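You operate a simulated robot arm through the tools that you are given. There is no shell and no other tool. Be economical: measure what you need, move in short steps, check, and stop when the job is done.

You run a simulated two-armed robot. Do the job below in one go: nothing can be reset, and whatever is moved stays where it is left.

JOB
Pick up the clear bag from the oil bench top with one hand, pass it to the other hand and put it on the tooling bench top. Push the right tank door shut. Put the small carton that says "436" from the gauging bench top on the top of the wash tank and the small carton marked "934" on the shelf under the rollers. Take the black computer mouse from the gauging bench top and put it on the packing bench top. Put the foam pad from the gauging bench top on the white log card. Open the right drawer of the flat table, take the yellow log card and leave it in the inside the right drawer of the flat table and shut the drawer again. Any order will do. Set down upright: clear bag, small carton.

The check looks at the end state, three seconds after you hand in, the way a careful person would. Anything else that was tipped, shoved, dropped, spilled or broken makes it a failure.

ROBOT AND FRAMES
Two 7-joint arms with fingered hands on one trunk, on a base that drives. Base frame: it is fixed to the floor where the robot stands at the start and does not move with it; the origin is under the middle of the robot, x ahead of it, y to its left, z up; the surface under the hand at the start is at about z = 800. Lengths are in mm, angles in degrees, forces in N, time in s.
The left shoulder is at the start at [58, 185, 1192], the right one opposite. With the tool pointing down near the work surface each hand reaches from about 100 to 820 mm from the robot's upright axis, wherever it stands, measured 20 degrees to its own side. Places, roughly: black computer mouse (6x10x4 cm) [-300, 3800, 800]; clear bag (8x5x11 cm) [500, -100, 800]; foam pad (7x5x3 cm) [-400, 4000, 800]; inside the right drawer of the flat table [-1500, 800, 600]; packing bench top [1600, 5300, 700]; right drawer of the flat table [-1600, 800, 700]; right tank door [400, 1900, 400]; shelf under the rollers [1100, 3900, 300]; small carton [-500, 3250, 750]; tooling bench top [-100, -2600, 900]; top of the wash tank [1000, 1800, 900]; white log card [-500, 3750, 750]; yellow log card [-250, 4000, 750]. Payload 4 kg a hand.
The TCP of each hand is the grasp point between the finger pads, 26 mm short of the fingertips. In the tool frame z runs along the fingers and y along their closing line. The gripper opens to 132 mm. The gripper's body begins 73 mm behind the TCP. The gripper is a hand of 3 fingers: y runs from the thumb to the fingers, the wrist lies at [0, 0, -224] in the tool frame, and closing takes about 1.5 s.
Orientation is told as [roll, pitch, yaw] about the base's x, y, z axes, in that order, counted from this pose: with the fingers straight down and closing along the base's y, the tool's x points along the base's -x, its y along +y and its z along -z.

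CONTROLS
- The arms move only by the tool servo_tool. It takes "left_plan", "right_plan" or both (then of equal length, played together; a hand with none holds still); each is a list of rows, each an object (a shift or turn left out is 0, a gripper value left out holds the last) with "slide": the shift along the base's x, y, z in mm, a list of three; "delta_rot": the turn, a rotation vector about the base's x, y, z in rad, a list of three. In form: [{"slide": [dx, dy, dz], "delta_rot": [ax, ay, az]}, ...]. A call has 1 to 10 rows; each row is the pose to reach, as a shift and turn from the pose commanded when the call began. "left_claw" and "right_claw" are, for a hand that has rows, the opening, from 0 (shut) to 1 (fully open), set as the call begins (left out, the last holds). A row lasts 0.2 s, in which the tool goes at most 50 mm and 8.6 degrees; a call with a longer step from one row to the next is refused whole, and so is a gripper value outside its range. A pose out of reach is approached as far as the arm can. The call stops where the force on the tool passes 40 N (or 10 N more than at its start, if that is more) or the arm is blocked; 0.2 s more then pass. Each finger travels about 72 mm/s and halts on what it meets, pressing with about 24 N; the grip force reading is that of the motor and also rises with nothing between the fingers. The clock runs only during rows and for 0.2 s after the last one: add rows that repeat a pose to give the fingers time. The reply holds the time, the measured pose of the TCP, the force on the tool along the base axes, the opening and the grip force, in the units named above and with some noise, with the torque about the TCP (base axes, N m) and any sound that the robot's microphone picked up.
- Cameras (640 x 400 px; columns grow to the right, rows downward): "scene" is now at [153.4, -15.6, 1399.1]; the picture's right is [-0.20, -0.98, 0.03], its down [-0.74, 0.13, -0.66] and it looks along [0.65, -0.15, -0.75] (base axes); focal length 250 px, centre (320, 200). "left" rides on the left gripper at [-62, 3, -92] in its tool frame; the picture's right is [-0.05, -1.00, 0.00], its down [0.83, -0.04, -0.56] and it looks along [0.56, -0.03, 0.83] (tool axes); focal length 230 px, centre (320, 200). "right" rides on the right gripper at [62, 3, -92] in its tool frame; the picture's right is [-0.05, 1.00, 0.00], its down [-0.83, -0.04, -0.55] and it looks along [-0.55, -0.03, 0.83] (tool axes); focal length 230 px, centre (320, 200). There is no depth. A picture from a camera that has moved, and an enlarged one, comes with that camera's place and axes in the base frame and with its lens.
- capture(camera): a new picture of that camera. It takes no simulated time.
- slide_trunk(by): slides the trunk up (or, below 0, down) by that many mm; the arms and the scene camera ride with it, the base frame stays. It gives what a move gives, with no picture.
- steer(legs): drives the robot by 1 to 6 legs, each [ahead, left, turn to the left] in mm, mm and degrees, along the robot's own axes; the way and the turn of a leg run together, so that a leg with both is an arc; at most 1500 mm and 180 degrees a leg. The arms and the cameras ride along, it lands a little off, and it stops where it bumps. It gives what a move gives.
- finger_targets(finger1, finger2, thumb_bend, hand): sets how far each is bent, from 0 (flat) to 1 (curled in); at 0.3 the hand is open as for a grip, at 0.7 the pads meet at the TCP. One left out holds its place. A second passes; each finger stops where it meets its share of the squeeze, and holds until it gets a number again. A gripper value or a shape takes the hand back. It gives what a move gives, with no picture; readings hold the bend of each and the force on the fingers (four entries, about 0 where the hand has none), thumb and palm.
- grasp_type(shape, hand): the hand has 3 fingers and takes this shape, open, in about a second: jaw (thumb against the fingers, like two jaws); tri (thumb and two fingers); tip (a fingertip pinch); poke (one finger out to press); point (the index stretched); flat (the hand flat); cup (the hand cupped); fist (a fist). The gripper value then closes the fingers along that shape, each until it touches; the sizes above hold for jaw. It gives what a move gives, with no picture.
- aim_head(pan, tilt): turns the head with the scene camera to pan (to the left, within 86 degrees either way) and tilt (down, from -29 to 69), counted from straight ahead of the robot. It gives what a move gives.
- zoom(camera, box): a new picture of the part [left, top, right, bottom] of that camera's present view, enlarged. It takes no simulated time.
- job_done(): hands the job in; it is judged then, once.

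Go step by step. Nothing tells you exact positions but the pictures and the camera data: compare them with the known pose of the tool, close in by small moves and look again before you grip or let go. The budget is 483 turns and 238 pictures, counting those below and the enlarged ones. Unless the task says otherwise, let go and move clear before handing in.

The tools are called as a command line: name --argument value ..., lists and objects as JSON in quotes. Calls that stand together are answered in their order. servo_tool: Moves the arms, as the interface text tells. Its arguments: {"type":"object","properties":{"left_plan":{"type":"array","items":{"type":"object","properties":{"slide":{"type":"array","items":{"type":"number"}},"delta_rot":{"type":"array","items":{"type":"number"}}}}},"left_claw":{"type":"number"},"right_plan":{"type":"array","items":{"type":"object","properties":{"slide":{"type":"array","items":{"type":"number"}},"delta_rot":{"type":"array","items":{"type":"number"}}}}},"right_claw":{"type":"number"}},"required":[]} The other tools are called the same way: slide_trunk (by) slides the trunk up or down; grasp_type (shape, hand) gives the hand a shape; finger_targets (finger1, finger2, thumb_bend, hand) moves the fingers one by one; steer (legs) drives the base; aim_head (pan, tilt) turns the head that bears the scene camera; capture (camera) takes a picture; zoom (camera, box) takes an enlarged picture of a part of a camera's view; job_done () hands the job in.

At the start:

```text
t: 0.0
left_tcp_pos: [586.0, 135.2, 1066.2]
left_tool_rot: [0.0, -0.1, 0.0]
left_contact_force: [0.1, 0.2, 0.5]
left_moment: [0.0, 0.01, 0.02]
left_width: 131.9
left_gripper_force: 0.0
left_shape: jaw
left_bend: [0.3, 0.3, 0.3]
left_finger forces: [0.0, 0.1, 0.1, 0.1, 0.0, 0.0]
right_tcp_pos: [505.3, -300.2, 1120.7]
right_tool_rot: [0.0, 0.0, 0.0]
right_contact_force: [0.6, 0.5, 0.0]
right_moment: [0.01, -0.01, -0.01]
right_width: 131.9
right_gripper_force: 0.0
right_shape: jaw
right_bend: [0.3, 0.3, 0.3]
right_finger forces: [0.1, 0.0, 0.0, 0.0, 0.0, 0.1]
trunk travel left (down, up): [-225.0, 237.0]
robot x, y, heading: [2.1, 0.0, -0.3]
head pan, tilt: [-11.5, 40.4]
```

scene: 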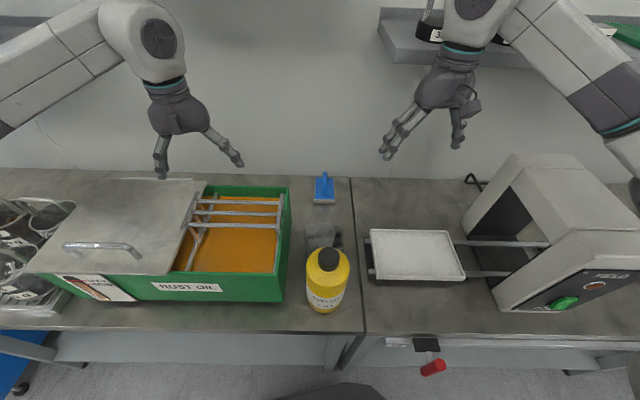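
right: 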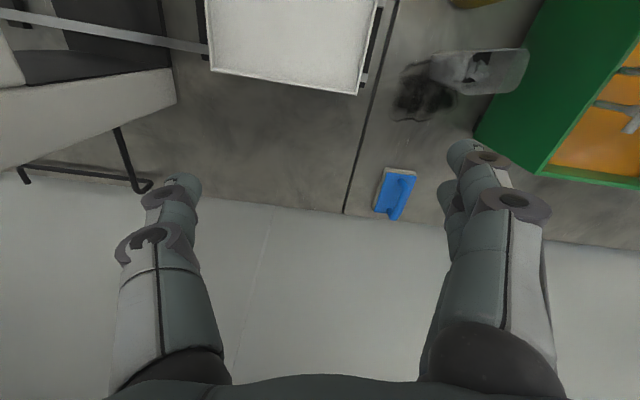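
left: 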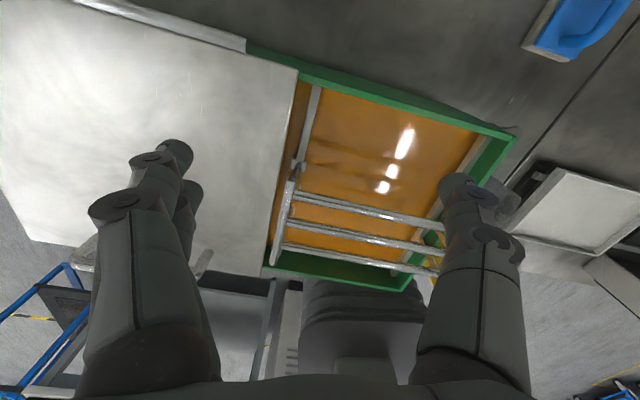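

I see the oil bench with the green oil tray, a yellow bottle, and the clear bag behind it. I'll look closer at the bag first.

zoom --camera "scene" --box '[260, 160, 420, 320]'

zoom --camera "right" --box '[360, 0, 560, 240]'

```text
2.50 times, centred on (340, 240) of scene
camera zoom: at [153.4, -15.6, 1399.1], right [-0.2, -0.98, 0.03], down [-0.74, 0.13, -0.66], along [0.65, -0.15, -0.75], focal length 625 px, centre (270, 100)
```

zoom: 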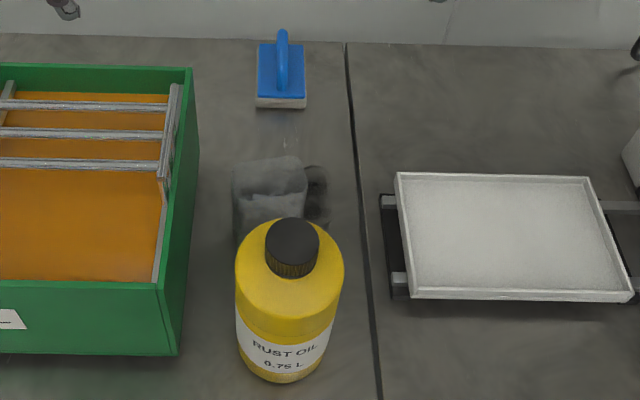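

```text
1.67 times, centred on (460, 120) of right
camera zoom: at [444.0, -296.1, 1213.8], right [0.05, 1.0, 0.0], down [0.83, -0.04, 0.55], along [0.55, -0.03, -0.83], focal length 384 px, centre (87, 333)
```

zoom: 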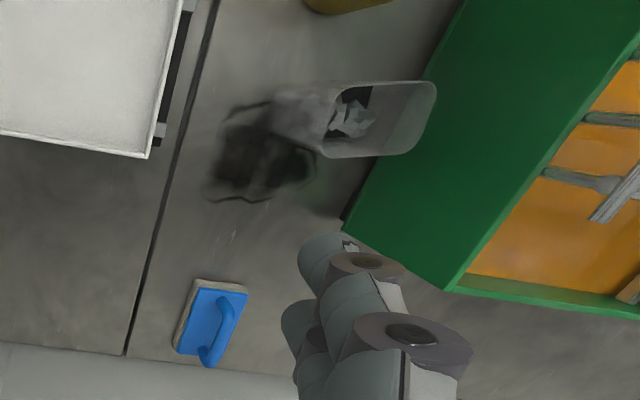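

The bag stands upright at about (485,-93), top near z 910, with the bottle just in front of it. I'll turn the right hand so it closes along x, bring it above the bag, and move the left hand aside.

servo_tool --right_plan '[{"slide": [0, 20, 0], "delta_rot": [0, 0, 0.145]}, {"slide": [0, 40, 0], "delta_rot": [0, 0, 0.29]}, {"slide": [0, 60, 0], "delta_rot": [0, 0, 0.435]}, {"slide": [0, 80, 0], "delta_rot": [0, 0, 0.58]}, {"slide": [0, 100, 0], "delta_rot": [0, 0, 0.725]}, {"slide": [0, 120, 0], "delta_rot": [0, 0, 0.87]}, {"slide": [0, 140, 0], "delta_rot": [0, 0, 1.015]}, {"slide": [0, 160, 0], "delta_rot": [0, 0, 1.16]}, {"slide": [0, 160, 0], "delta_rot": [0, 0, 1.305]}, {"slide": [0, 160, 0], "delta_rot": [0, 0, 1.45]}]' --left_plan '[{"slide": [0, 20, 0]}, {"slide": [0, 40, 0]}, {"slide": [0, 60, 0]}, {"slide": [0, 80, 0]}, {"slide": [0, 100, 0]}, {"slide": [0, 120, 0]}, {"slide": [0, 140, 0]}, {"slide": [0, 140, 0]}, {"slide": [0, 140, 0]}, {"slide": [0, 140, 0]}]'

capture --camera "right"

capture --camera "scene"

```text
t: 2.2
left_tcp_pos: [585.7, 276.5, 1066.7]
left_tool_rot: [0.0, -0.1, 0.0]
left_contact_force: [-0.3, -0.8, 0.4]
left_moment: [0.02, 0.01, 0.04]
left_width: 131.7
left_gripper_force: 0.1
left_shape: jaw
left_bend: [0.3, 0.3, 0.3]
left_finger forces: [0.0, 0.0, 0.0, 0.0, 0.0, 0.0]
right_tcp_pos: [506.3, -140.6, 1121.3]
right_tool_rot: [-0.1, 0.0, 83.2]
right_contact_force: [-0.4, 0.3, 0.1]
right_moment: [-0.03, 0.03, -0.01]
right_width: 131.9
right_gripper_force: 0.0
right_shape: jaw
right_bend: [0.3, 0.3, 0.3]
right_finger forces: [0.1, 0.1, 0.0, 0.0, 0.0, 0.0]
trunk travel left (down, up): [-225.0, 237.0]
robot x, y, heading: [0.5, 1.3, -0.0]
head pan, tilt: [-11.5, 40.4]
```

```text
232 pictures are left
camera right: at [496.2, -200.3, 1213.5], right [-0.99, 0.17, 0.0], down [0.14, 0.82, 0.55], along [0.09, 0.55, -0.83], focal length 230 px, centre (320, 200)
```

right: 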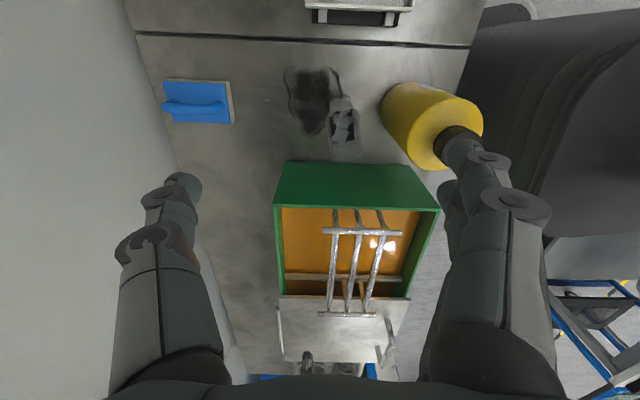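

```text
231 pictures are left
camera scene: at [153.4, -15.3, 1399.1], right [-0.2, -0.98, 0.03], down [-0.74, 0.13, -0.66], along [0.65, -0.15, -0.75], focal length 250 px, centre (320, 200)
```

scene: 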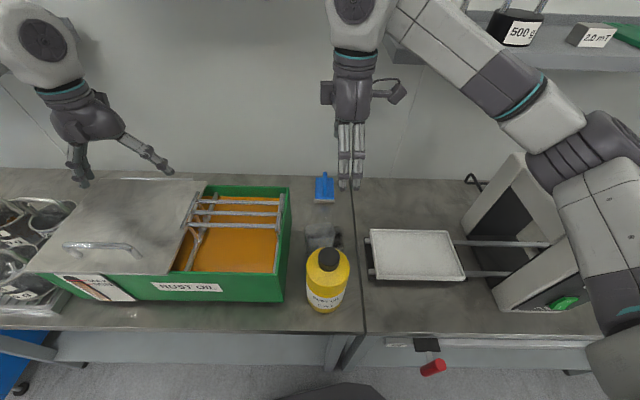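

zoom --camera "right" --box '[260, 40, 500, 190]'

```text
2.67 times, centred on (380, 115) of right
camera zoom: at [496.2, -200.3, 1213.5], right [-0.99, 0.17, 0.0], down [0.14, 0.82, 0.55], along [0.09, 0.55, -0.83], focal length 614 px, centre (160, 427)
```

zoom: 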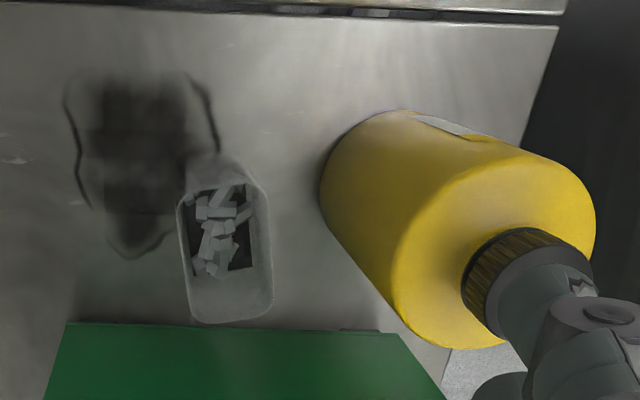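

Bag rim centre measures about (479,-95), 46 mm along x and 70–80 along y. I'll line up over it with a narrowed opening and check.

servo_tool --right_plan '[{"slide": [-10, 20, -20], "delta_rot": [0, 0, 0.121]}, {"slide": [-26, 45, -50], "delta_rot": [0, 0, 0.121]}, {"slide": [-26, 45, -90], "delta_rot": [0, 0, 0.121]}, {"slide": [-26, 45, -130], "delta_rot": [0, 0, 0.121]}, {"slide": [-26, 45, -150], "delta_rot": [0, 0, 0.121]}, {"slide": [-26, 45, -150], "delta_rot": [0, 0, 0.121]}]' --right_claw 0.68

capture --camera "right"

zoom --camera "scene" --box '[240, 140, 440, 320]'

```text
t: 3.6
left_tcp_pos: [584.8, 277.2, 1066.8]
left_tool_rot: [0.0, 0.0, 0.0]
left_contact_force: [0.4, 0.1, -0.7]
left_moment: [0.03, -0.01, 0.0]
left_width: 131.8
left_gripper_force: 0.1
left_shape: jaw
left_bend: [0.3, 0.3, 0.3]
left_finger forces: [0.1, 0.1, 0.0, 0.0, 0.0, 0.0]
right_tcp_pos: [477.6, -97.7, 971.8]
right_tool_rot: [0.0, 0.0, 90.0]
right_contact_force: [-0.6, -0.9, 0.2]
right_moment: [0.04, -0.03, -0.01]
right_width: 90.2
right_gripper_force: 0.1
right_shape: jaw
right_bend: [0.68, 0.68, 0.65]
right_finger forces: [0.0, 0.0, 0.0, 0.1, 0.1, 0.1]
trunk travel left (down, up): [-225.0, 237.0]
robot x, y, heading: [1.1, 2.6, -0.2]
head pan, tilt: [-11.5, 40.4]
```

```text
229 pictures are left
camera right: at [474.8, -158.6, 1063.3], right [-1.0, 0.05, 0.0], down [0.04, 0.83, 0.55], along [0.03, 0.55, -0.83], focal length 230 px, centre (320, 200)
```

right: 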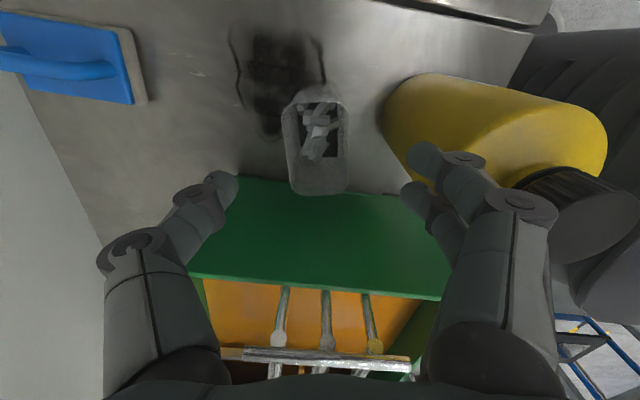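

```text
2.22 times, centred on (340, 230) of scene
camera zoom: at [153.3, -15.5, 1399.1], right [-0.2, -0.98, 0.03], down [-0.74, 0.13, -0.66], along [0.65, -0.15, -0.75], focal length 556 px, centre (276, 133)
```

zoom: 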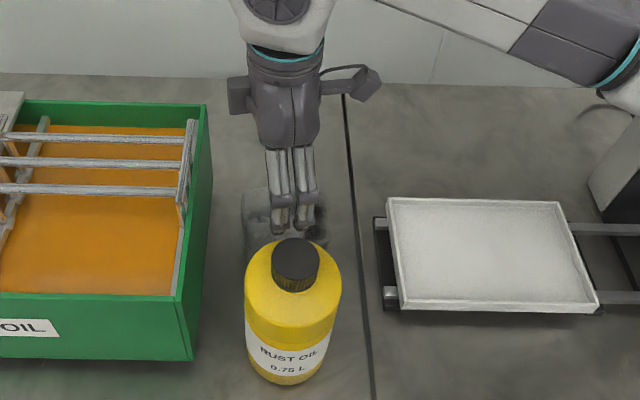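

servo_tool --right_plan '[{"slide": [4, 0, 0]}, {"slide": [4, 0, -20]}, {"slide": [4, 0, -40]}, {"slide": [4, 0, -50]}]' --right_claw 0.61

capture --camera "right"

zoom --camera "scene" --box '[240, 140, 440, 320]'

```text
t: 4.6
left_tcp_pos: [584.9, 275.8, 1066.4]
left_tool_rot: [-0.1, -0.1, 0.1]
left_contact_force: [-0.1, 0.6, -0.2]
left_moment: [-0.05, -0.01, -0.02]
left_width: 131.7
left_gripper_force: 0.0
left_shape: jaw
left_bend: [0.3, 0.3, 0.3]
left_finger forces: [0.0, 0.0, 0.1, 0.0, 0.0, 0.0]
right_tcp_pos: [482.5, -94.3, 919.8]
right_tool_rot: [0.0, -0.1, 90.1]
right_contact_force: [-0.5, 0.8, 0.5]
right_moment: [-0.05, -0.01, -0.03]
right_width: 80.9
right_gripper_force: 0.1
right_shape: jaw
right_bend: [0.71, 0.71, 0.71]
right_finger forces: [0.0, 0.1, 0.0, 0.0, 0.1, 0.0]
trunk travel left (down, up): [-225.0, 237.0]
robot x, y, heading: [2.9, 0.8, 0.2]
head pan, tilt: [-11.5, 40.4]
```

```text
227 pictures are left
camera right: at [481.4, -156.4, 1012.1], right [-1.0, 0.05, 0.0], down [0.04, 0.83, 0.56], along [0.03, 0.55, -0.83], focal length 230 px, centre (320, 200)
```

right: 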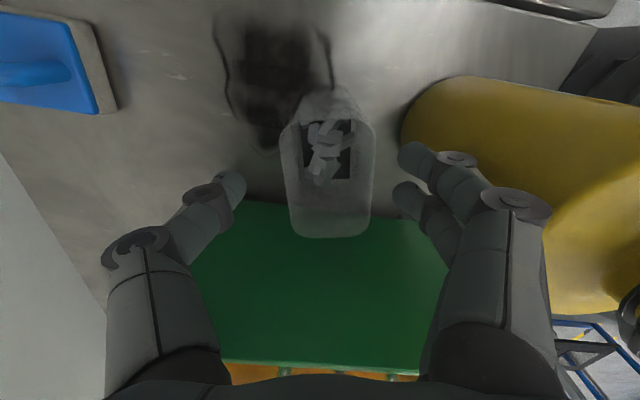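

```text
2.22 times, centred on (340, 230) of scene
camera zoom: at [153.4, -15.5, 1399.1], right [-0.2, -0.98, 0.03], down [-0.74, 0.13, -0.66], along [0.65, -0.15, -0.75], focal length 556 px, centre (276, 133)
```

zoom: 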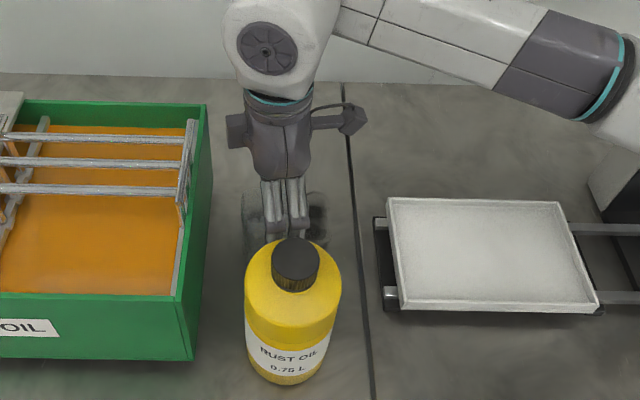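

servo_tool --right_plan '[{"slide": [0, -2, -15]}, {"slide": [0, -2, -30]}, {"slide": [0, -2, -38]}, {"slide": [0, -2, -38]}]'

capture --camera "right"

```text
t: 5.6
left_tcp_pos: [585.8, 276.2, 1065.5]
left_tool_rot: [0.0, 0.0, 0.0]
left_contact_force: [0.4, 0.5, 0.5]
left_moment: [-0.04, 0.03, 0.01]
left_width: 132.1
left_gripper_force: 0.1
left_shape: jaw
left_bend: [0.3, 0.3, 0.3]
left_finger forces: [0.0, 0.1, 0.0, 0.0, 0.0, 0.1]
right_tcp_pos: [483.7, -98.2, 881.3]
right_tool_rot: [0.0, 0.1, 90.1]
right_contact_force: [-0.7, -0.4, 0.0]
right_moment: [0.02, -0.01, 0.05]
right_width: 81.1
right_gripper_force: 0.2
right_shape: jaw
right_bend: [0.71, 0.71, 0.71]
right_finger forces: [0.0, 0.1, 0.1, 0.0, 0.1, 0.0]
trunk travel left (down, up): [-225.0, 237.0]
robot x, y, heading: [-2.6, 0.1, 0.1]
head pan, tilt: [-11.5, 40.4]
```

```text
225 pictures are left
camera right: at [480.1, -158.2, 974.0], right [-1.0, 0.05, 0.0], down [0.04, 0.83, 0.55], along [0.03, 0.55, -0.83], focal length 230 px, centre (320, 200)
```

right: 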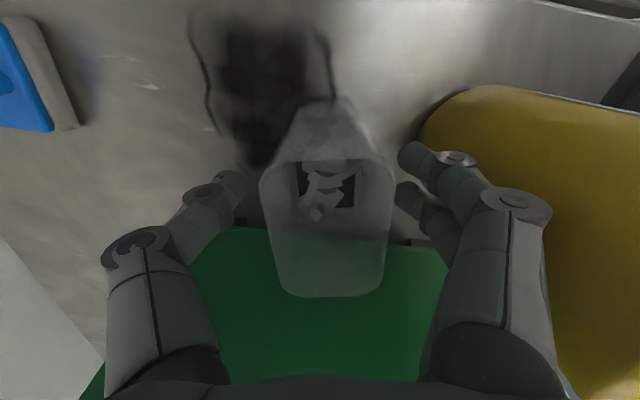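

servo_tool --right_plan '[{"slide": [-2, 0, 0]}, {"slide": [-2, 0, 0]}, {"slide": [-2, 0, 0]}, {"slide": [-2, 0, 0]}, {"slide": [-2, 0, 0]}, {"slide": [-2, 0, 0]}]' --right_claw 0.0

capture --camera "right"

```text
t: 7.0
left_tcp_pos: [585.1, 275.9, 1065.5]
left_tool_rot: [0.1, -0.1, -0.1]
left_contact_force: [0.0, 0.0, -0.6]
left_moment: [-0.02, 0.03, 0.01]
left_width: 132.0
left_gripper_force: 0.1
left_shape: jaw
left_bend: [0.3, 0.3, 0.3]
left_finger forces: [0.0, 0.0, 0.0, 0.0, 0.0, 0.0]
right_tcp_pos: [482.3, -97.5, 881.9]
right_tool_rot: [0.0, 0.0, 90.0]
right_contact_force: [-0.3, -0.2, 0.4]
right_moment: [-0.02, 0.0, -0.01]
right_width: 38.8
right_gripper_force: 23.4
right_shape: jaw
right_bend: [0.73, 0.73, 0.7]
right_finger forces: [11.0, 10.9, 0.0, 0.0, 21.8, 0.1]
trunk travel left (down, up): [-225.0, 237.0]
robot x, y, heading: [-2.4, -1.1, -0.2]
head pan, tilt: [-11.5, 40.4]
```

```text
224 pictures are left
camera right: at [478.4, -158.3, 974.5], right [-1.0, 0.05, 0.0], down [0.04, 0.83, 0.55], along [0.03, 0.55, -0.83], focal length 230 px, centre (320, 200)
```

right: 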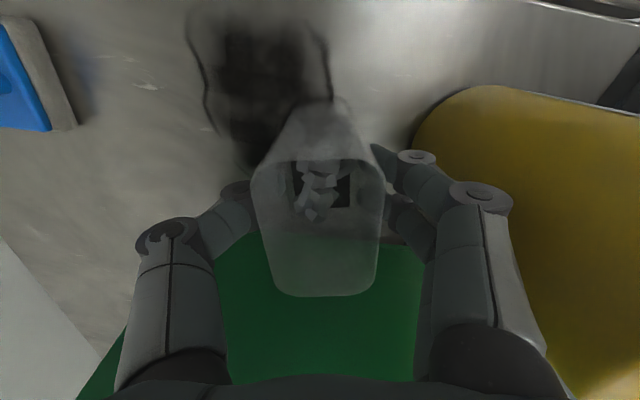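

Gripped. Lifting straight up.

servo_tool --right_plan '[{"slide": [0, 0, 20]}, {"slide": [0, 0, 60]}, {"slide": [0, 0, 100]}, {"slide": [0, 0, 140]}, {"slide": [0, 0, 180]}, {"slide": [0, 0, 220]}, {"slide": [0, 0, 250]}, {"slide": [0, 0, 250]}]'

capture --camera "scene"

capture --camera "right"

```text
t: 8.8
left_tcp_pos: [585.8, 276.3, 1066.1]
left_tool_rot: [0.2, 0.0, 0.0]
left_contact_force: [-0.1, 0.4, 0.4]
left_moment: [0.02, -0.03, 0.0]
left_width: 131.9
left_gripper_force: 0.1
left_shape: jaw
left_bend: [0.3, 0.3, 0.3]
left_finger forces: [0.1, 0.0, 0.0, 0.0, 0.0, 0.1]
right_tcp_pos: [480.9, -99.1, 1132.0]
right_tool_rot: [0.0, 0.0, 90.0]
right_contact_force: [0.0, -0.9, -2.5]
right_moment: [0.0, 0.0, 0.0]
right_width: 38.7
right_gripper_force: 24.6
right_shape: jaw
right_bend: [0.73, 0.73, 0.7]
right_finger forces: [10.7, 10.9, 0.1, 0.0, 21.7, 0.0]
trunk travel left (down, up): [-225.0, 237.0]
robot x, y, heading: [-4.6, -4.8, 0.0]
head pan, tilt: [-11.5, 40.4]
```

```text
223 pictures are left
camera scene: at [154.1, -15.7, 1398.9], right [-0.2, -0.98, 0.03], down [-0.74, 0.13, -0.66], along [0.64, -0.15, -0.75], focal length 250 px, centre (320, 200)
```

scene: 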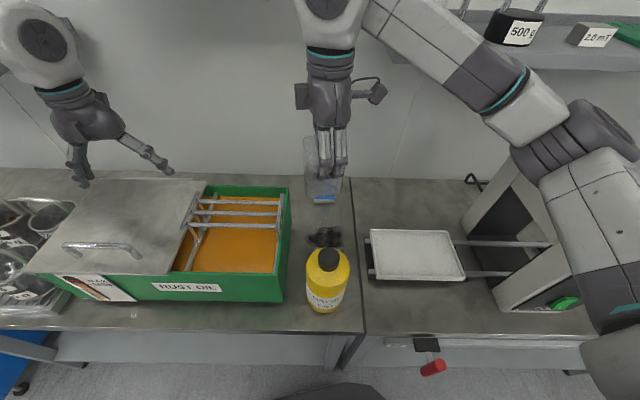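

```text
222 pictures are left
camera right: at [478.4, -160.4, 1224.7], right [-1.0, 0.05, 0.0], down [0.04, 0.83, 0.55], along [0.03, 0.55, -0.83], focal length 230 px, centre (320, 200)
```

right: 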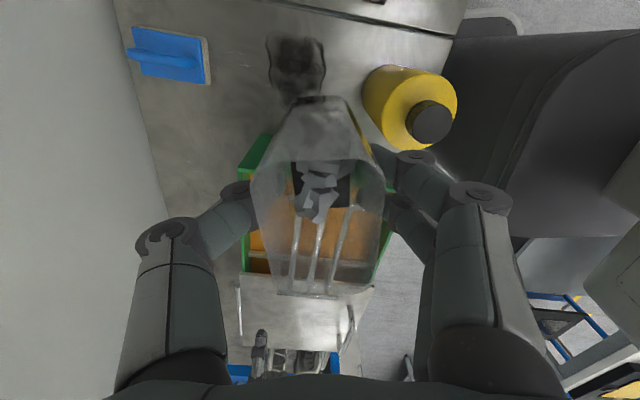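

The bag is up and level. Now I'll turn the left hand to come in nearly horizontally from the left side, closing along x, to take the lower part of the bag.

servo_tool --left_plan '[{"slide": [-10, 5, 10], "delta_rot": [-0.0677, -0.0677, -0.0967]}, {"slide": [-20, 10, 20], "delta_rot": [-0.1354, -0.1354, -0.1934]}, {"slide": [-30, 15, 30], "delta_rot": [-0.2031, -0.2031, -0.2901]}, {"slide": [-40, 20, 40], "delta_rot": [-0.2708, -0.2708, -0.3868]}, {"slide": [-50, 20, 50], "delta_rot": [-0.3385, -0.3385, -0.4835]}, {"slide": [-60, 20, 60], "delta_rot": [-0.4062, -0.4062, -0.5802]}, {"slide": [-70, 20, 60], "delta_rot": [-0.4739, -0.4739, -0.6769]}, {"slide": [-80, 10, 60], "delta_rot": [-0.5416, -0.5416, -0.7736]}, {"slide": [-90, 0, 60], "delta_rot": [-0.6093, -0.6093, -0.8703]}, {"slide": [-100, 0, 60], "delta_rot": [-0.677, -0.677, -0.967]}]'

capture --camera "scene"

```text
t: 11.0
left_tcp_pos: [484.6, 277.4, 1125.7]
left_tool_rot: [-18.9, -50.2, -50.9]
left_contact_force: [-0.6, 0.3, -0.3]
left_moment: [-0.01, -0.02, -0.03]
left_width: 131.8
left_gripper_force: 0.1
left_shape: jaw
left_bend: [0.3, 0.3, 0.3]
left_finger forces: [0.0, 0.1, 0.0, 0.0, 0.0, 0.1]
right_tcp_pos: [480.8, -99.5, 1132.6]
right_tool_rot: [0.0, 0.1, 90.1]
right_contact_force: [-0.1, 0.1, -2.4]
right_moment: [-0.01, 0.02, -0.01]
right_width: 38.5
right_gripper_force: 23.9
right_shape: jaw
right_bend: [0.73, 0.73, 0.7]
right_finger forces: [10.9, 10.9, 0.0, 0.1, 21.7, 0.0]
trunk travel left (down, up): [-225.0, 237.0]
robot x, y, heading: [-1.2, -1.9, 0.2]
head pan, tilt: [-11.5, 40.4]
```

```text
221 pictures are left
camera scene: at [153.0, -15.1, 1399.1], right [-0.2, -0.98, 0.03], down [-0.74, 0.13, -0.66], along [0.65, -0.15, -0.75], focal length 250 px, centre (320, 200)
```

scene: 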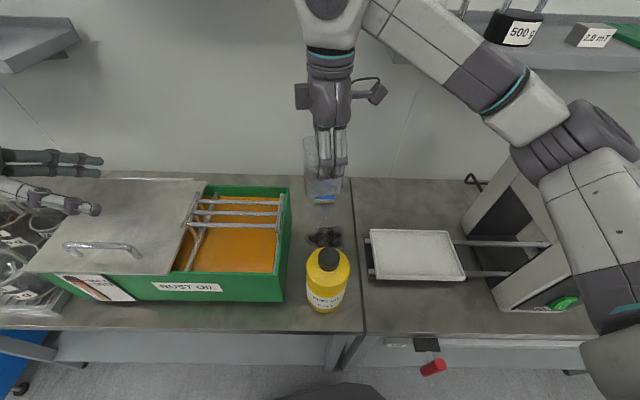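

servo_tool --left_plan '[{"slide": [0, -20, 0], "delta_rot": [-0.0677, -0.0677, -0.0967]}, {"slide": [0, -40, 0], "delta_rot": [-0.1354, -0.1354, -0.1934]}, {"slide": [0, -60, 0], "delta_rot": [-0.2031, -0.2031, -0.2901]}, {"slide": [0, -80, -10], "delta_rot": [-0.2708, -0.2708, -0.3868]}, {"slide": [0, -120, -30], "delta_rot": [-0.2708, -0.2708, -0.3868]}, {"slide": [0, -160, -40], "delta_rot": [-0.2708, -0.2708, -0.3868]}, {"slide": [0, -180, -40], "delta_rot": [-0.2708, -0.2708, -0.3868]}, {"slide": [0, -180, -40], "delta_rot": [-0.2708, -0.2708, -0.3868]}]' --left_claw 0.75

capture --camera "scene"

capture --camera "left"

capture --camera "right"

```text
t: 12.8
left_tcp_pos: [484.0, 98.0, 1087.9]
left_tool_rot: [-0.1, -70.0, -89.8]
left_contact_force: [0.1, 0.4, -0.5]
left_moment: [0.02, 0.0, 0.01]
left_width: 99.3
left_gripper_force: 0.0
left_shape: jaw
left_bend: [0.63, 0.63, 0.6]
left_finger forces: [0.0, 0.1, 0.0, 0.0, 0.1, 0.1]
right_tcp_pos: [481.1, -99.6, 1132.9]
right_tool_rot: [0.0, 0.0, 90.0]
right_contact_force: [0.0, 0.7, -2.7]
right_moment: [-0.01, -0.01, 0.01]
right_width: 38.8
right_gripper_force: 24.5
right_shape: jaw
right_bend: [0.73, 0.73, 0.7]
right_finger forces: [10.9, 10.8, 0.1, 0.0, 21.7, 0.1]
trunk travel left (down, up): [-225.0, 237.0]
robot x, y, heading: [-0.6, -0.5, 0.3]
head pan, tilt: [-11.5, 40.4]
```

```text
220 pictures are left
camera scene: at [153.4, -15.3, 1399.1], right [-0.2, -0.98, 0.03], down [-0.74, 0.13, -0.66], along [0.65, -0.15, -0.75], focal length 250 px, centre (320, 200)
```

scene: 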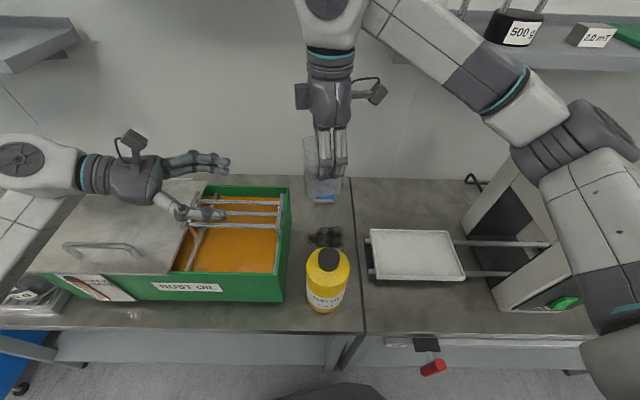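

```text
219 pictures are left
camera left: at [486.2, 161.8, 1177.4], right [-1.0, -0.02, 0.05], down [-0.04, 0.81, -0.59], along [-0.03, -0.59, -0.81], focal length 230 px, centre (320, 200)
```

left: 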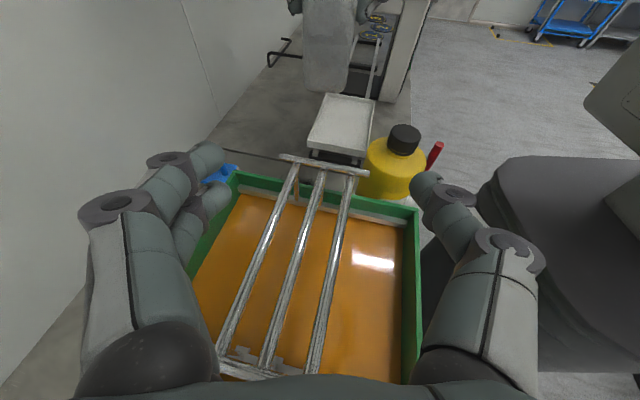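

```text
218 pictures are left
camera right: at [477.8, -160.0, 1224.9], right [-1.0, 0.05, 0.0], down [0.04, 0.83, 0.55], along [0.03, 0.55, -0.83], focal length 230 px, centre (320, 200)
```

right: 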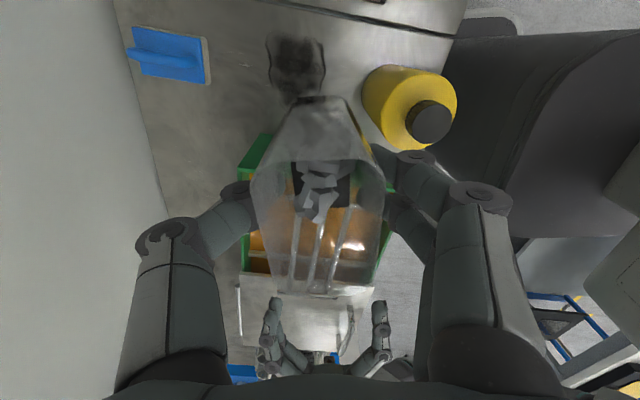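

servo_tool --left_plan '[{"slide": [-3, -40, -4]}, {"slide": [-3, -80, -8]}, {"slide": [-3, -105, -8]}, {"slide": [-3, -105, -8]}]'

capture --camera "left"

zoom --camera "scene" --box '[200, 60, 420, 240]'

```text
t: 13.8
left_tcp_pos: [483.8, -10.0, 1078.1]
left_tool_rot: [-0.2, -70.2, -89.8]
left_contact_force: [0.3, 0.0, 0.6]
left_moment: [0.03, -0.01, 0.0]
left_width: 99.3
left_gripper_force: 0.0
left_shape: jaw
left_bend: [0.63, 0.63, 0.6]
left_finger forces: [0.0, 0.0, 0.1, 0.0, 0.0, 0.0]
right_tcp_pos: [480.9, -98.8, 1132.1]
right_tool_rot: [0.0, 0.0, 90.0]
right_contact_force: [0.4, -0.3, -2.6]
right_moment: [0.01, 0.01, 0.03]
right_width: 38.7
right_gripper_force: 23.6
right_shape: jaw
right_bend: [0.73, 0.73, 0.7]
right_finger forces: [11.0, 10.9, 0.0, 0.0, 21.8, 0.0]
trunk travel left (down, up): [-225.0, 237.0]
robot x, y, heading: [-1.0, 3.1, -0.4]
head pan, tilt: [-11.5, 40.4]
```

```text
217 pictures are left
camera left: at [484.9, 54.7, 1167.6], right [-1.0, -0.02, 0.05], down [-0.05, 0.81, -0.59], along [-0.03, -0.59, -0.8], focal length 230 px, centre (320, 200)
```

left: 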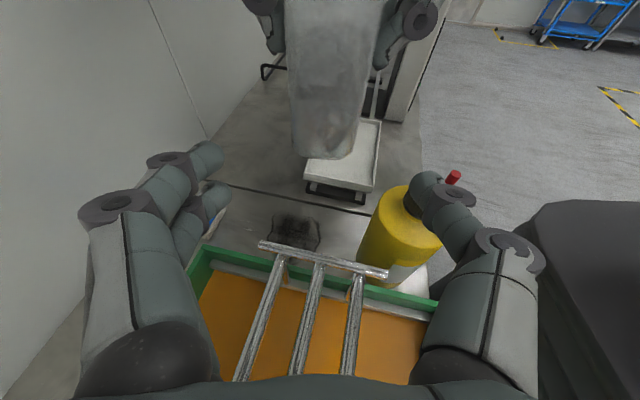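

```text
2.22 times, centred on (310, 150) of scene
camera zoom: at [153.5, -15.3, 1399.1], right [-0.2, -0.98, 0.03], down [-0.74, 0.13, -0.66], along [0.64, -0.15, -0.75], focal length 556 px, centre (342, 311)
```

zoom: 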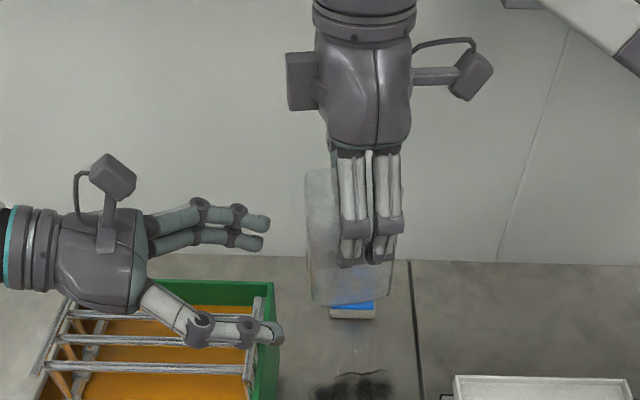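

servo_tool --left_plan '[{"slide": [-2, -25, 3]}, {"slide": [-2, -45, 3]}, {"slide": [-2, -62, 3]}, {"slide": [-2, -62, 3]}]'

capture --camera "left"

zoom --camera "scene" --box '[200, 60, 420, 240]'

capture --camera "right"

```text
t: 14.8
left_tcp_pos: [476.3, -68.3, 1083.0]
left_tool_rot: [1.1, -70.2, -90.8]
left_contact_force: [-0.9, 0.2, -0.2]
left_moment: [0.03, 0.02, -0.01]
left_width: 99.5
left_gripper_force: 0.1
left_shape: jaw
left_bend: [0.63, 0.63, 0.6]
left_finger forces: [0.0, 0.1, 0.1, 0.0, 0.0, 0.1]
right_tcp_pos: [476.3, -96.9, 1135.0]
right_tool_rot: [-0.2, 0.1, 90.2]
right_contact_force: [0.1, 0.1, -2.3]
right_moment: [0.0, 0.0, -0.02]
right_width: 38.7
right_gripper_force: 24.0
right_shape: jaw
right_bend: [0.73, 0.73, 0.7]
right_finger forces: [10.9, 10.8, 0.0, 0.1, 21.7, 0.0]
trunk travel left (down, up): [-225.0, 237.0]
robot x, y, heading: [0.6, 0.0, 0.0]
head pan, tilt: [-11.5, 40.4]
```

```text
215 pictures are left
camera left: at [477.8, -3.8, 1173.3], right [-1.0, -0.02, 0.04], down [-0.04, 0.8, -0.59], along [-0.02, -0.59, -0.8], focal length 230 px, centre (320, 200)
```

left: 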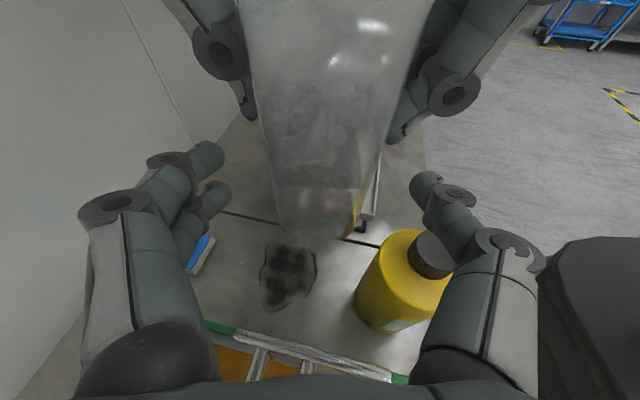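

```text
2.22 times, centred on (310, 150) of scene
camera zoom: at [147.8, -12.7, 1400.0], right [-0.2, -0.98, 0.03], down [-0.74, 0.13, -0.67], along [0.65, -0.15, -0.75], focal length 556 px, centre (342, 311)
```

zoom: 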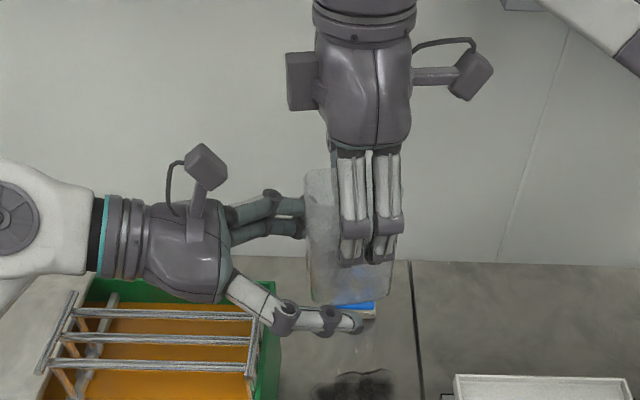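

```text
213 pictures are left
camera right: at [473.1, -157.3, 1227.5], right [-1.0, 0.05, 0.0], down [0.04, 0.83, 0.55], along [0.03, 0.55, -0.83], focal length 230 px, centre (320, 200)
```

right: 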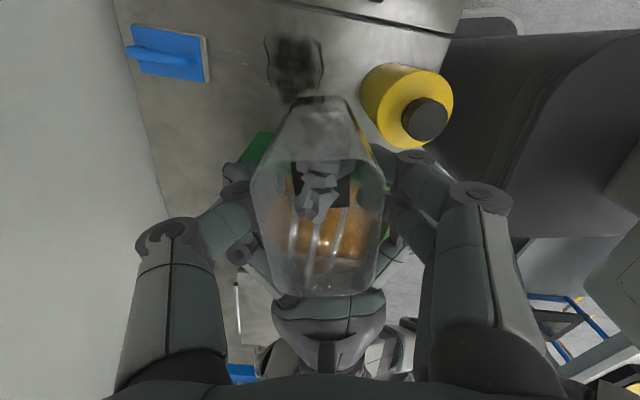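

servo_tool --left_plan '[{"slide": [0, -3, 0]}, {"slide": [0, -3, 0]}, {"slide": [0, -3, 0]}, {"slide": [0, -3, 0]}, {"slide": [0, -3, 0]}, {"slide": [0, -3, 0]}, {"slide": [0, -3, 0]}]' --left_claw 0.0

capture --camera "left"

zoom --camera "scene" --box '[200, 60, 420, 240]'

```text
t: 16.4
left_tcp_pos: [475.3, -71.7, 1083.0]
left_tool_rot: [0.8, -70.0, -90.7]
left_contact_force: [-0.4, -0.5, -0.4]
left_moment: [0.01, 0.02, 0.04]
left_width: 39.0
left_gripper_force: 24.5
left_shape: jaw
left_bend: [0.74, 0.74, 0.7]
left_finger forces: [11.2, 11.1, 0.0, 0.0, 21.5, 0.0]
right_tcp_pos: [476.2, -96.5, 1134.8]
right_tool_rot: [-0.3, 0.1, 90.1]
right_contact_force: [-1.7, 0.3, -2.0]
right_moment: [-0.03, 0.04, 0.0]
right_width: 39.1
right_gripper_force: 23.8
right_shape: jaw
right_bend: [0.73, 0.73, 0.7]
right_finger forces: [11.2, 11.2, 0.0, 0.1, 21.5, 0.0]
trunk travel left (down, up): [-225.0, 237.0]
robot x, y, heading: [-0.2, 1.2, -0.1]
head pan, tilt: [-11.5, 40.4]
```

```text
212 pictures are left
camera left: at [477.2, -6.9, 1173.6], right [-1.0, -0.02, 0.04], down [-0.04, 0.8, -0.59], along [-0.02, -0.59, -0.8], focal length 230 px, centre (320, 200)
```

left: 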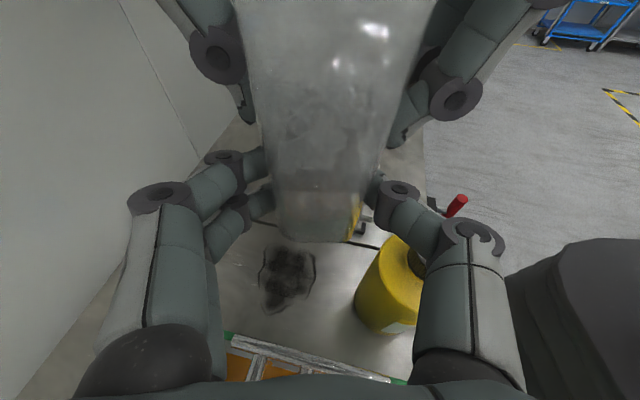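

```text
2.22 times, centred on (310, 150) of scene
camera zoom: at [147.1, -13.1, 1400.0], right [-0.2, -0.98, 0.03], down [-0.74, 0.13, -0.67], along [0.65, -0.15, -0.75], focal length 556 px, centre (342, 311)
```

zoom: 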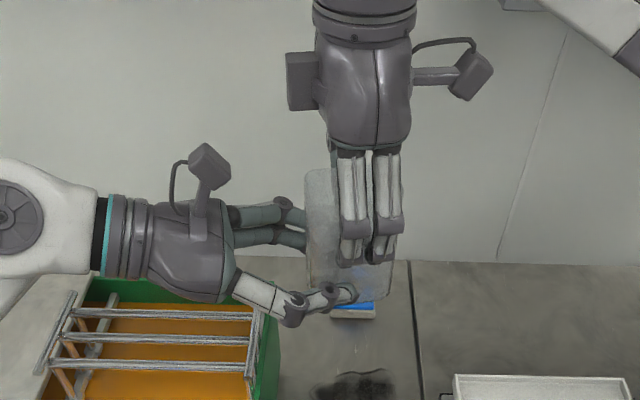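

Both hands hold the bag. Now the right hand opens and withdraws upward.

servo_tool --right_plan '[{"slide": [0, 0, 0]}, {"slide": [0, 0, 0]}, {"slide": [0, 0, 0]}, {"slide": [0, 0, 0]}, {"slide": [0, -3, 30]}, {"slide": [0, -5, 70]}, {"slide": [0, -5, 110]}, {"slide": [0, -5, 140]}]' --right_claw 0.65

capture --camera "scene"

capture --camera "left"

```text
t: 18.2
left_tcp_pos: [474.5, -72.4, 1083.4]
left_tool_rot: [0.8, -70.1, -90.7]
left_contact_force: [-0.2, -0.1, -0.2]
left_moment: [0.06, 0.0, -0.02]
left_width: 39.0
left_gripper_force: 23.5
left_shape: jaw
left_bend: [0.74, 0.74, 0.7]
left_finger forces: [11.2, 11.0, 0.0, 0.0, 22.1, 0.1]
right_tcp_pos: [477.2, -99.4, 1279.8]
right_tool_rot: [-0.2, 0.1, 90.2]
right_contact_force: [1.1, 0.3, -0.5]
right_moment: [-0.01, 0.02, 0.01]
right_width: 85.1
right_gripper_force: 0.0
right_shape: jaw
right_bend: [0.7, 0.7, 0.68]
right_finger forces: [0.0, 0.1, 0.0, 0.0, 0.0, 0.0]
trunk travel left (down, up): [-225.0, 237.0]
robot x, y, heading: [-0.3, -0.5, 0.1]
head pan, tilt: [-11.5, 40.4]
```

```text
210 pictures are left
camera scene: at [147.0, -13.9, 1399.9], right [-0.2, -0.98, 0.03], down [-0.74, 0.13, -0.67], along [0.65, -0.15, -0.75], focal length 250 px, centre (320, 200)
```

scene: 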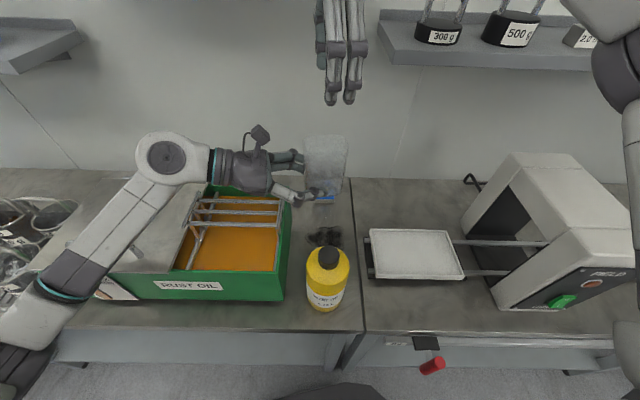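

```text
209 pictures are left
camera left: at [477.0, -7.9, 1173.4], right [-1.0, -0.02, 0.04], down [-0.04, 0.8, -0.59], along [-0.02, -0.59, -0.8], focal length 230 px, centre (320, 200)
```

left: 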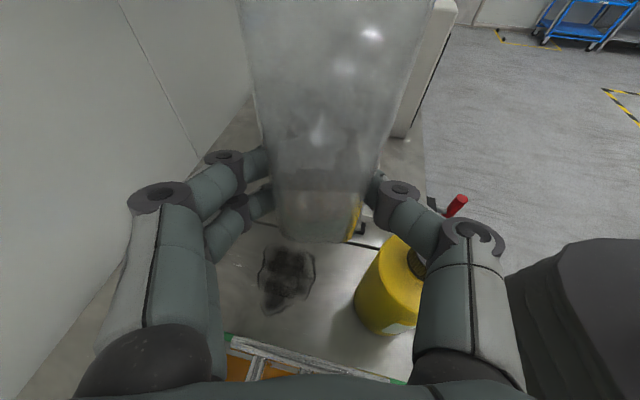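

Handover done. I'll pull both hands in to a compact travel pose.

servo_tool --left_plan '[{"slide": [0, 0, 40]}, {"slide": [0, 0, 80]}, {"slide": [-30, 0, 100]}, {"slide": [-60, 10, 100]}, {"slide": [-90, 20, 100]}, {"slide": [-120, 30, 100]}, {"slide": [-120, 30, 100]}]' --right_plan '[{"slide": [0, -30, 0]}, {"slide": [0, -70, -10]}, {"slide": [-20, -110, -30]}, {"slide": [-50, -140, -50]}, {"slide": [-80, -160, -70]}, {"slide": [-100, -180, -90]}, {"slide": [-100, -180, -90]}]'

aim_head --pan -86 --tilt 15

capture --camera "scene"

```text
t: 19.8
left_tcp_pos: [361.2, -42.7, 1180.1]
left_tool_rot: [-0.4, -70.1, -89.6]
left_contact_force: [0.4, -0.5, -2.6]
left_moment: [0.06, 0.03, -0.04]
left_width: 39.0
left_gripper_force: 23.9
left_shape: jaw
left_bend: [0.74, 0.74, 0.7]
left_finger forces: [11.0, 11.1, 0.0, 0.0, 22.2, 0.1]
right_tcp_pos: [381.3, -279.4, 1180.7]
right_tool_rot: [0.1, 0.0, 90.0]
right_contact_force: [0.2, -0.6, -0.3]
right_moment: [-0.02, 0.01, 0.02]
right_width: 85.2
right_gripper_force: 0.0
right_shape: jaw
right_bend: [0.7, 0.7, 0.68]
right_finger forces: [0.1, 0.1, 0.0, 0.1, 0.1, 0.0]
trunk travel left (down, up): [-225.0, 237.0]
robot x, y, heading: [1.5, 0.8, -0.0]
head pan, tilt: [-11.5, 40.4]
```

```text
t: 21.3
left_tcp_pos: [361.5, -42.5, 1180.2]
left_tool_rot: [-0.2, -70.0, -89.8]
left_contact_force: [-0.2, 0.7, -2.0]
left_moment: [0.06, 0.01, -0.01]
left_width: 38.9
left_gripper_force: 24.0
left_shape: jaw
left_bend: [0.74, 0.74, 0.7]
left_finger forces: [11.1, 11.1, 0.1, 0.1, 22.3, 0.0]
right_tcp_pos: [381.9, -279.4, 1180.9]
right_tool_rot: [0.0, 0.0, 89.9]
right_contact_force: [-0.1, -0.7, -0.5]
right_moment: [-0.03, -0.04, -0.03]
right_width: 85.8
right_gripper_force: 0.0
right_shape: jaw
right_bend: [0.7, 0.7, 0.68]
right_finger forces: [0.1, 0.0, 0.1, 0.0, 0.0, 0.1]
trunk travel left (down, up): [-225.0, 237.0]
robot x, y, heading: [-0.6, 2.7, -0.1]
head pan, tilt: [-85.9, 15.0]
```

```text
208 pictures are left
camera scene: at [83.7, -92.0, 1449.8], right [-0.99, -0.07, 0.14], down [-0.16, 0.26, -0.95], along [0.03, -0.96, -0.27], focal length 250 px, centre (320, 200)
```

scene: 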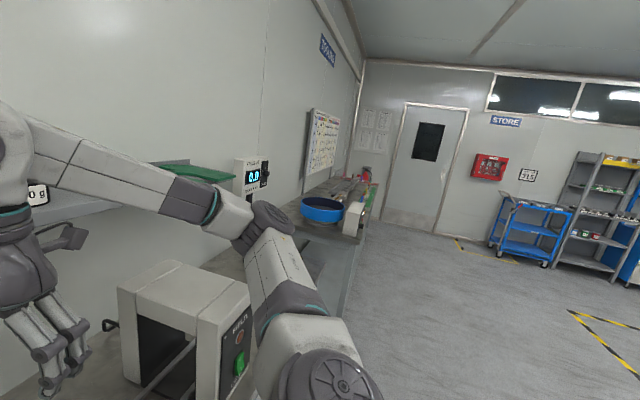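

zoom --camera "scene" --box '[220, 120, 460, 270]'

```text
2.67 times, centred on (340, 195) of scene
camera zoom: at [83.7, -92.0, 1449.8], right [-0.99, -0.07, 0.14], down [-0.16, 0.26, -0.95], along [0.03, -0.96, -0.27], focal length 667 px, centre (267, 213)
```

zoom: 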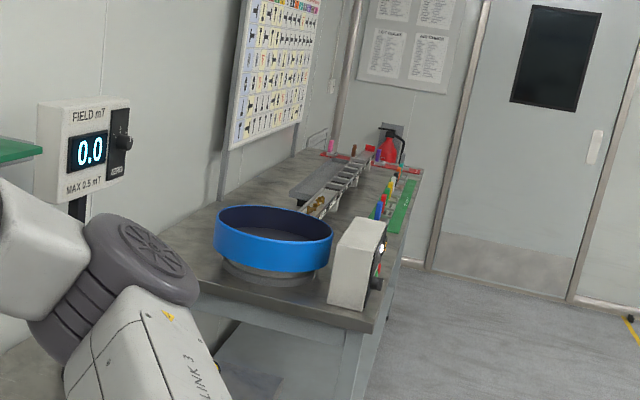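

The tooling bench lies to the right, slightly angled (front edge from about (-127,-1323) to (-497,-3117)). I'll back off and strafe along to it.

steer --legs '[[-700, 0, 0], [0, -1000, 0]]'

capture --camera "scene"

```text
t: 24.7
left_tcp_pos: [-278.4, -42.9, 1181.2]
left_tool_rot: [0.2, -69.9, -89.0]
left_contact_force: [-1.2, 0.0, -3.1]
left_moment: [0.06, 0.02, 0.06]
left_width: 38.9
left_gripper_force: 24.0
left_shape: jaw
left_bend: [0.74, 0.74, 0.7]
left_finger forces: [11.0, 11.0, 0.2, 0.0, 22.2, 0.0]
right_tcp_pos: [-253.1, -279.8, 1182.0]
right_tool_rot: [-0.3, 0.0, 91.3]
right_contact_force: [-0.7, -0.3, 0.4]
right_moment: [0.01, -0.04, -0.01]
right_width: 85.5
right_gripper_force: 0.1
right_shape: jaw
right_bend: [0.7, 0.7, 0.68]
right_finger forces: [0.0, 0.0, 0.1, 0.0, 0.1, 0.1]
trunk travel left (down, up): [-225.0, 237.0]
robot x, y, heading: [-633.2, -9.5, 1.2]
head pan, tilt: [-85.9, 15.0]
stopped in leg 1: the robot was blocked; the commanded pose is now the measured one
```

```text
206 pictures are left
camera scene: at [-556.4, -99.4, 1450.4], right [-0.99, -0.09, 0.14], down [-0.16, 0.25, -0.95], along [0.05, -0.96, -0.27], focal length 250 px, centre (320, 200)
```

scene: 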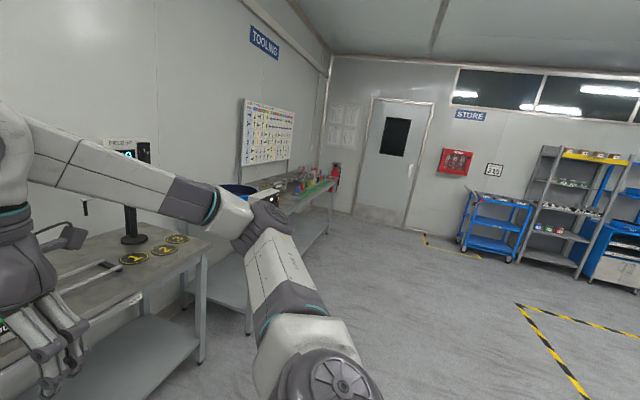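

aim_head --pan 86 --tilt 25

capture --camera "scene"

```text
t: 27.3
left_tcp_pos: [-274.6, -44.2, 1178.9]
left_tool_rot: [-0.3, -70.0, -88.4]
left_contact_force: [0.2, 0.3, -2.8]
left_moment: [0.06, 0.0, 0.0]
left_width: 38.9
left_gripper_force: 23.7
left_shape: jaw
left_bend: [0.74, 0.74, 0.7]
left_finger forces: [11.1, 11.2, 0.0, 0.0, 22.2, 0.0]
right_tcp_pos: [-248.2, -280.0, 1181.3]
right_tool_rot: [0.0, 0.0, 91.3]
right_contact_force: [0.5, -0.8, -0.1]
right_moment: [-0.02, -0.02, 0.0]
right_width: 85.4
right_gripper_force: 0.2
right_shape: jaw
right_bend: [0.7, 0.7, 0.68]
right_finger forces: [0.1, 0.0, 0.0, 0.0, 0.0, 0.0]
trunk travel left (down, up): [-225.0, 237.0]
robot x, y, heading: [-633.3, -7.2, 1.3]
head pan, tilt: [85.9, 25.0]
```

```text
205 pictures are left
camera scene: at [-557.5, 85.4, 1433.8], right [0.99, -0.05, -0.14], down [-0.15, -0.42, -0.89], along [-0.02, 0.9, -0.43], focal length 250 px, centre (320, 200)
```

scene: 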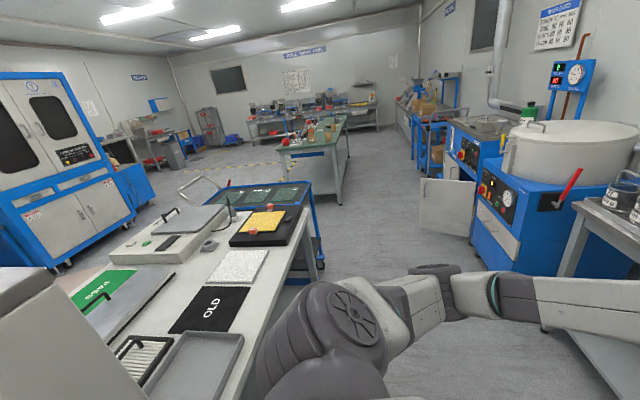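

The flat table is right behind me. I'll ease forward and strafe right toward the tooling bench.

steer --legs '[[30, 0, -1.2], [0, -1100, 0], [0, -1100, -12]]'

aim_head --pan -10 --tilt 40

capture --camera "scene"

```text
t: 38.5
left_tcp_pos: [-366.4, -2283.9, 1180.0]
left_tool_rot: [-0.3, -69.9, -100.3]
left_contact_force: [-0.5, 0.0, -3.4]
left_moment: [0.07, 0.0, 0.04]
left_width: 39.1
left_gripper_force: 23.6
left_shape: jaw
left_bend: [0.74, 0.74, 0.7]
left_finger forces: [11.1, 11.0, 0.0, 0.0, 22.1, 0.0]
right_tcp_pos: [-389.9, -2520.4, 1181.6]
right_tool_rot: [0.0, 0.0, 79.4]
right_contact_force: [0.2, 0.4, -0.1]
right_moment: [-0.04, -0.03, 0.02]
right_width: 85.8
right_gripper_force: 0.0
right_shape: jaw
right_bend: [0.7, 0.7, 0.68]
right_finger forces: [0.0, 0.0, 0.0, 0.0, 0.0, 0.0]
trunk travel left (down, up): [-225.0, 237.0]
robot x, y, heading: [-711.6, -2174.8, -10.6]
head pan, tilt: [85.9, 25.0]
```

```text
t: 40.2
left_tcp_pos: [-365.9, -2284.2, 1178.8]
left_tool_rot: [-0.2, -70.0, -100.3]
left_contact_force: [0.0, 0.3, -2.2]
left_moment: [0.09, -0.04, 0.0]
left_width: 39.0
left_gripper_force: 23.9
left_shape: jaw
left_bend: [0.74, 0.74, 0.7]
left_finger forces: [11.1, 11.1, 0.0, 0.1, 22.1, 0.0]
right_tcp_pos: [-389.5, -2521.4, 1180.8]
right_tool_rot: [0.0, 0.1, 79.5]
right_contact_force: [-0.5, -1.0, -0.3]
right_moment: [0.02, -0.01, -0.01]
right_width: 85.4
right_gripper_force: 0.0
right_shape: jaw
right_bend: [0.7, 0.7, 0.68]
right_finger forces: [0.1, 0.0, 0.0, 0.0, 0.0, 0.0]
trunk travel left (down, up): [-225.0, 237.0]
robot x, y, heading: [-712.1, -2173.5, -10.7]
head pan, tilt: [-10.0, 40.0]
```

```text
204 pictures are left
camera scene: at [-564.7, -2217.3, 1399.6], right [-0.35, -0.94, 0.02], down [-0.7, 0.24, -0.67], along [0.62, -0.25, -0.74], focal length 250 px, centre (320, 200)
```

scene: 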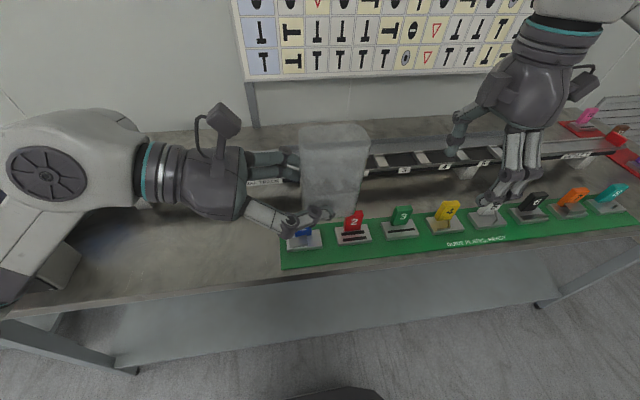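

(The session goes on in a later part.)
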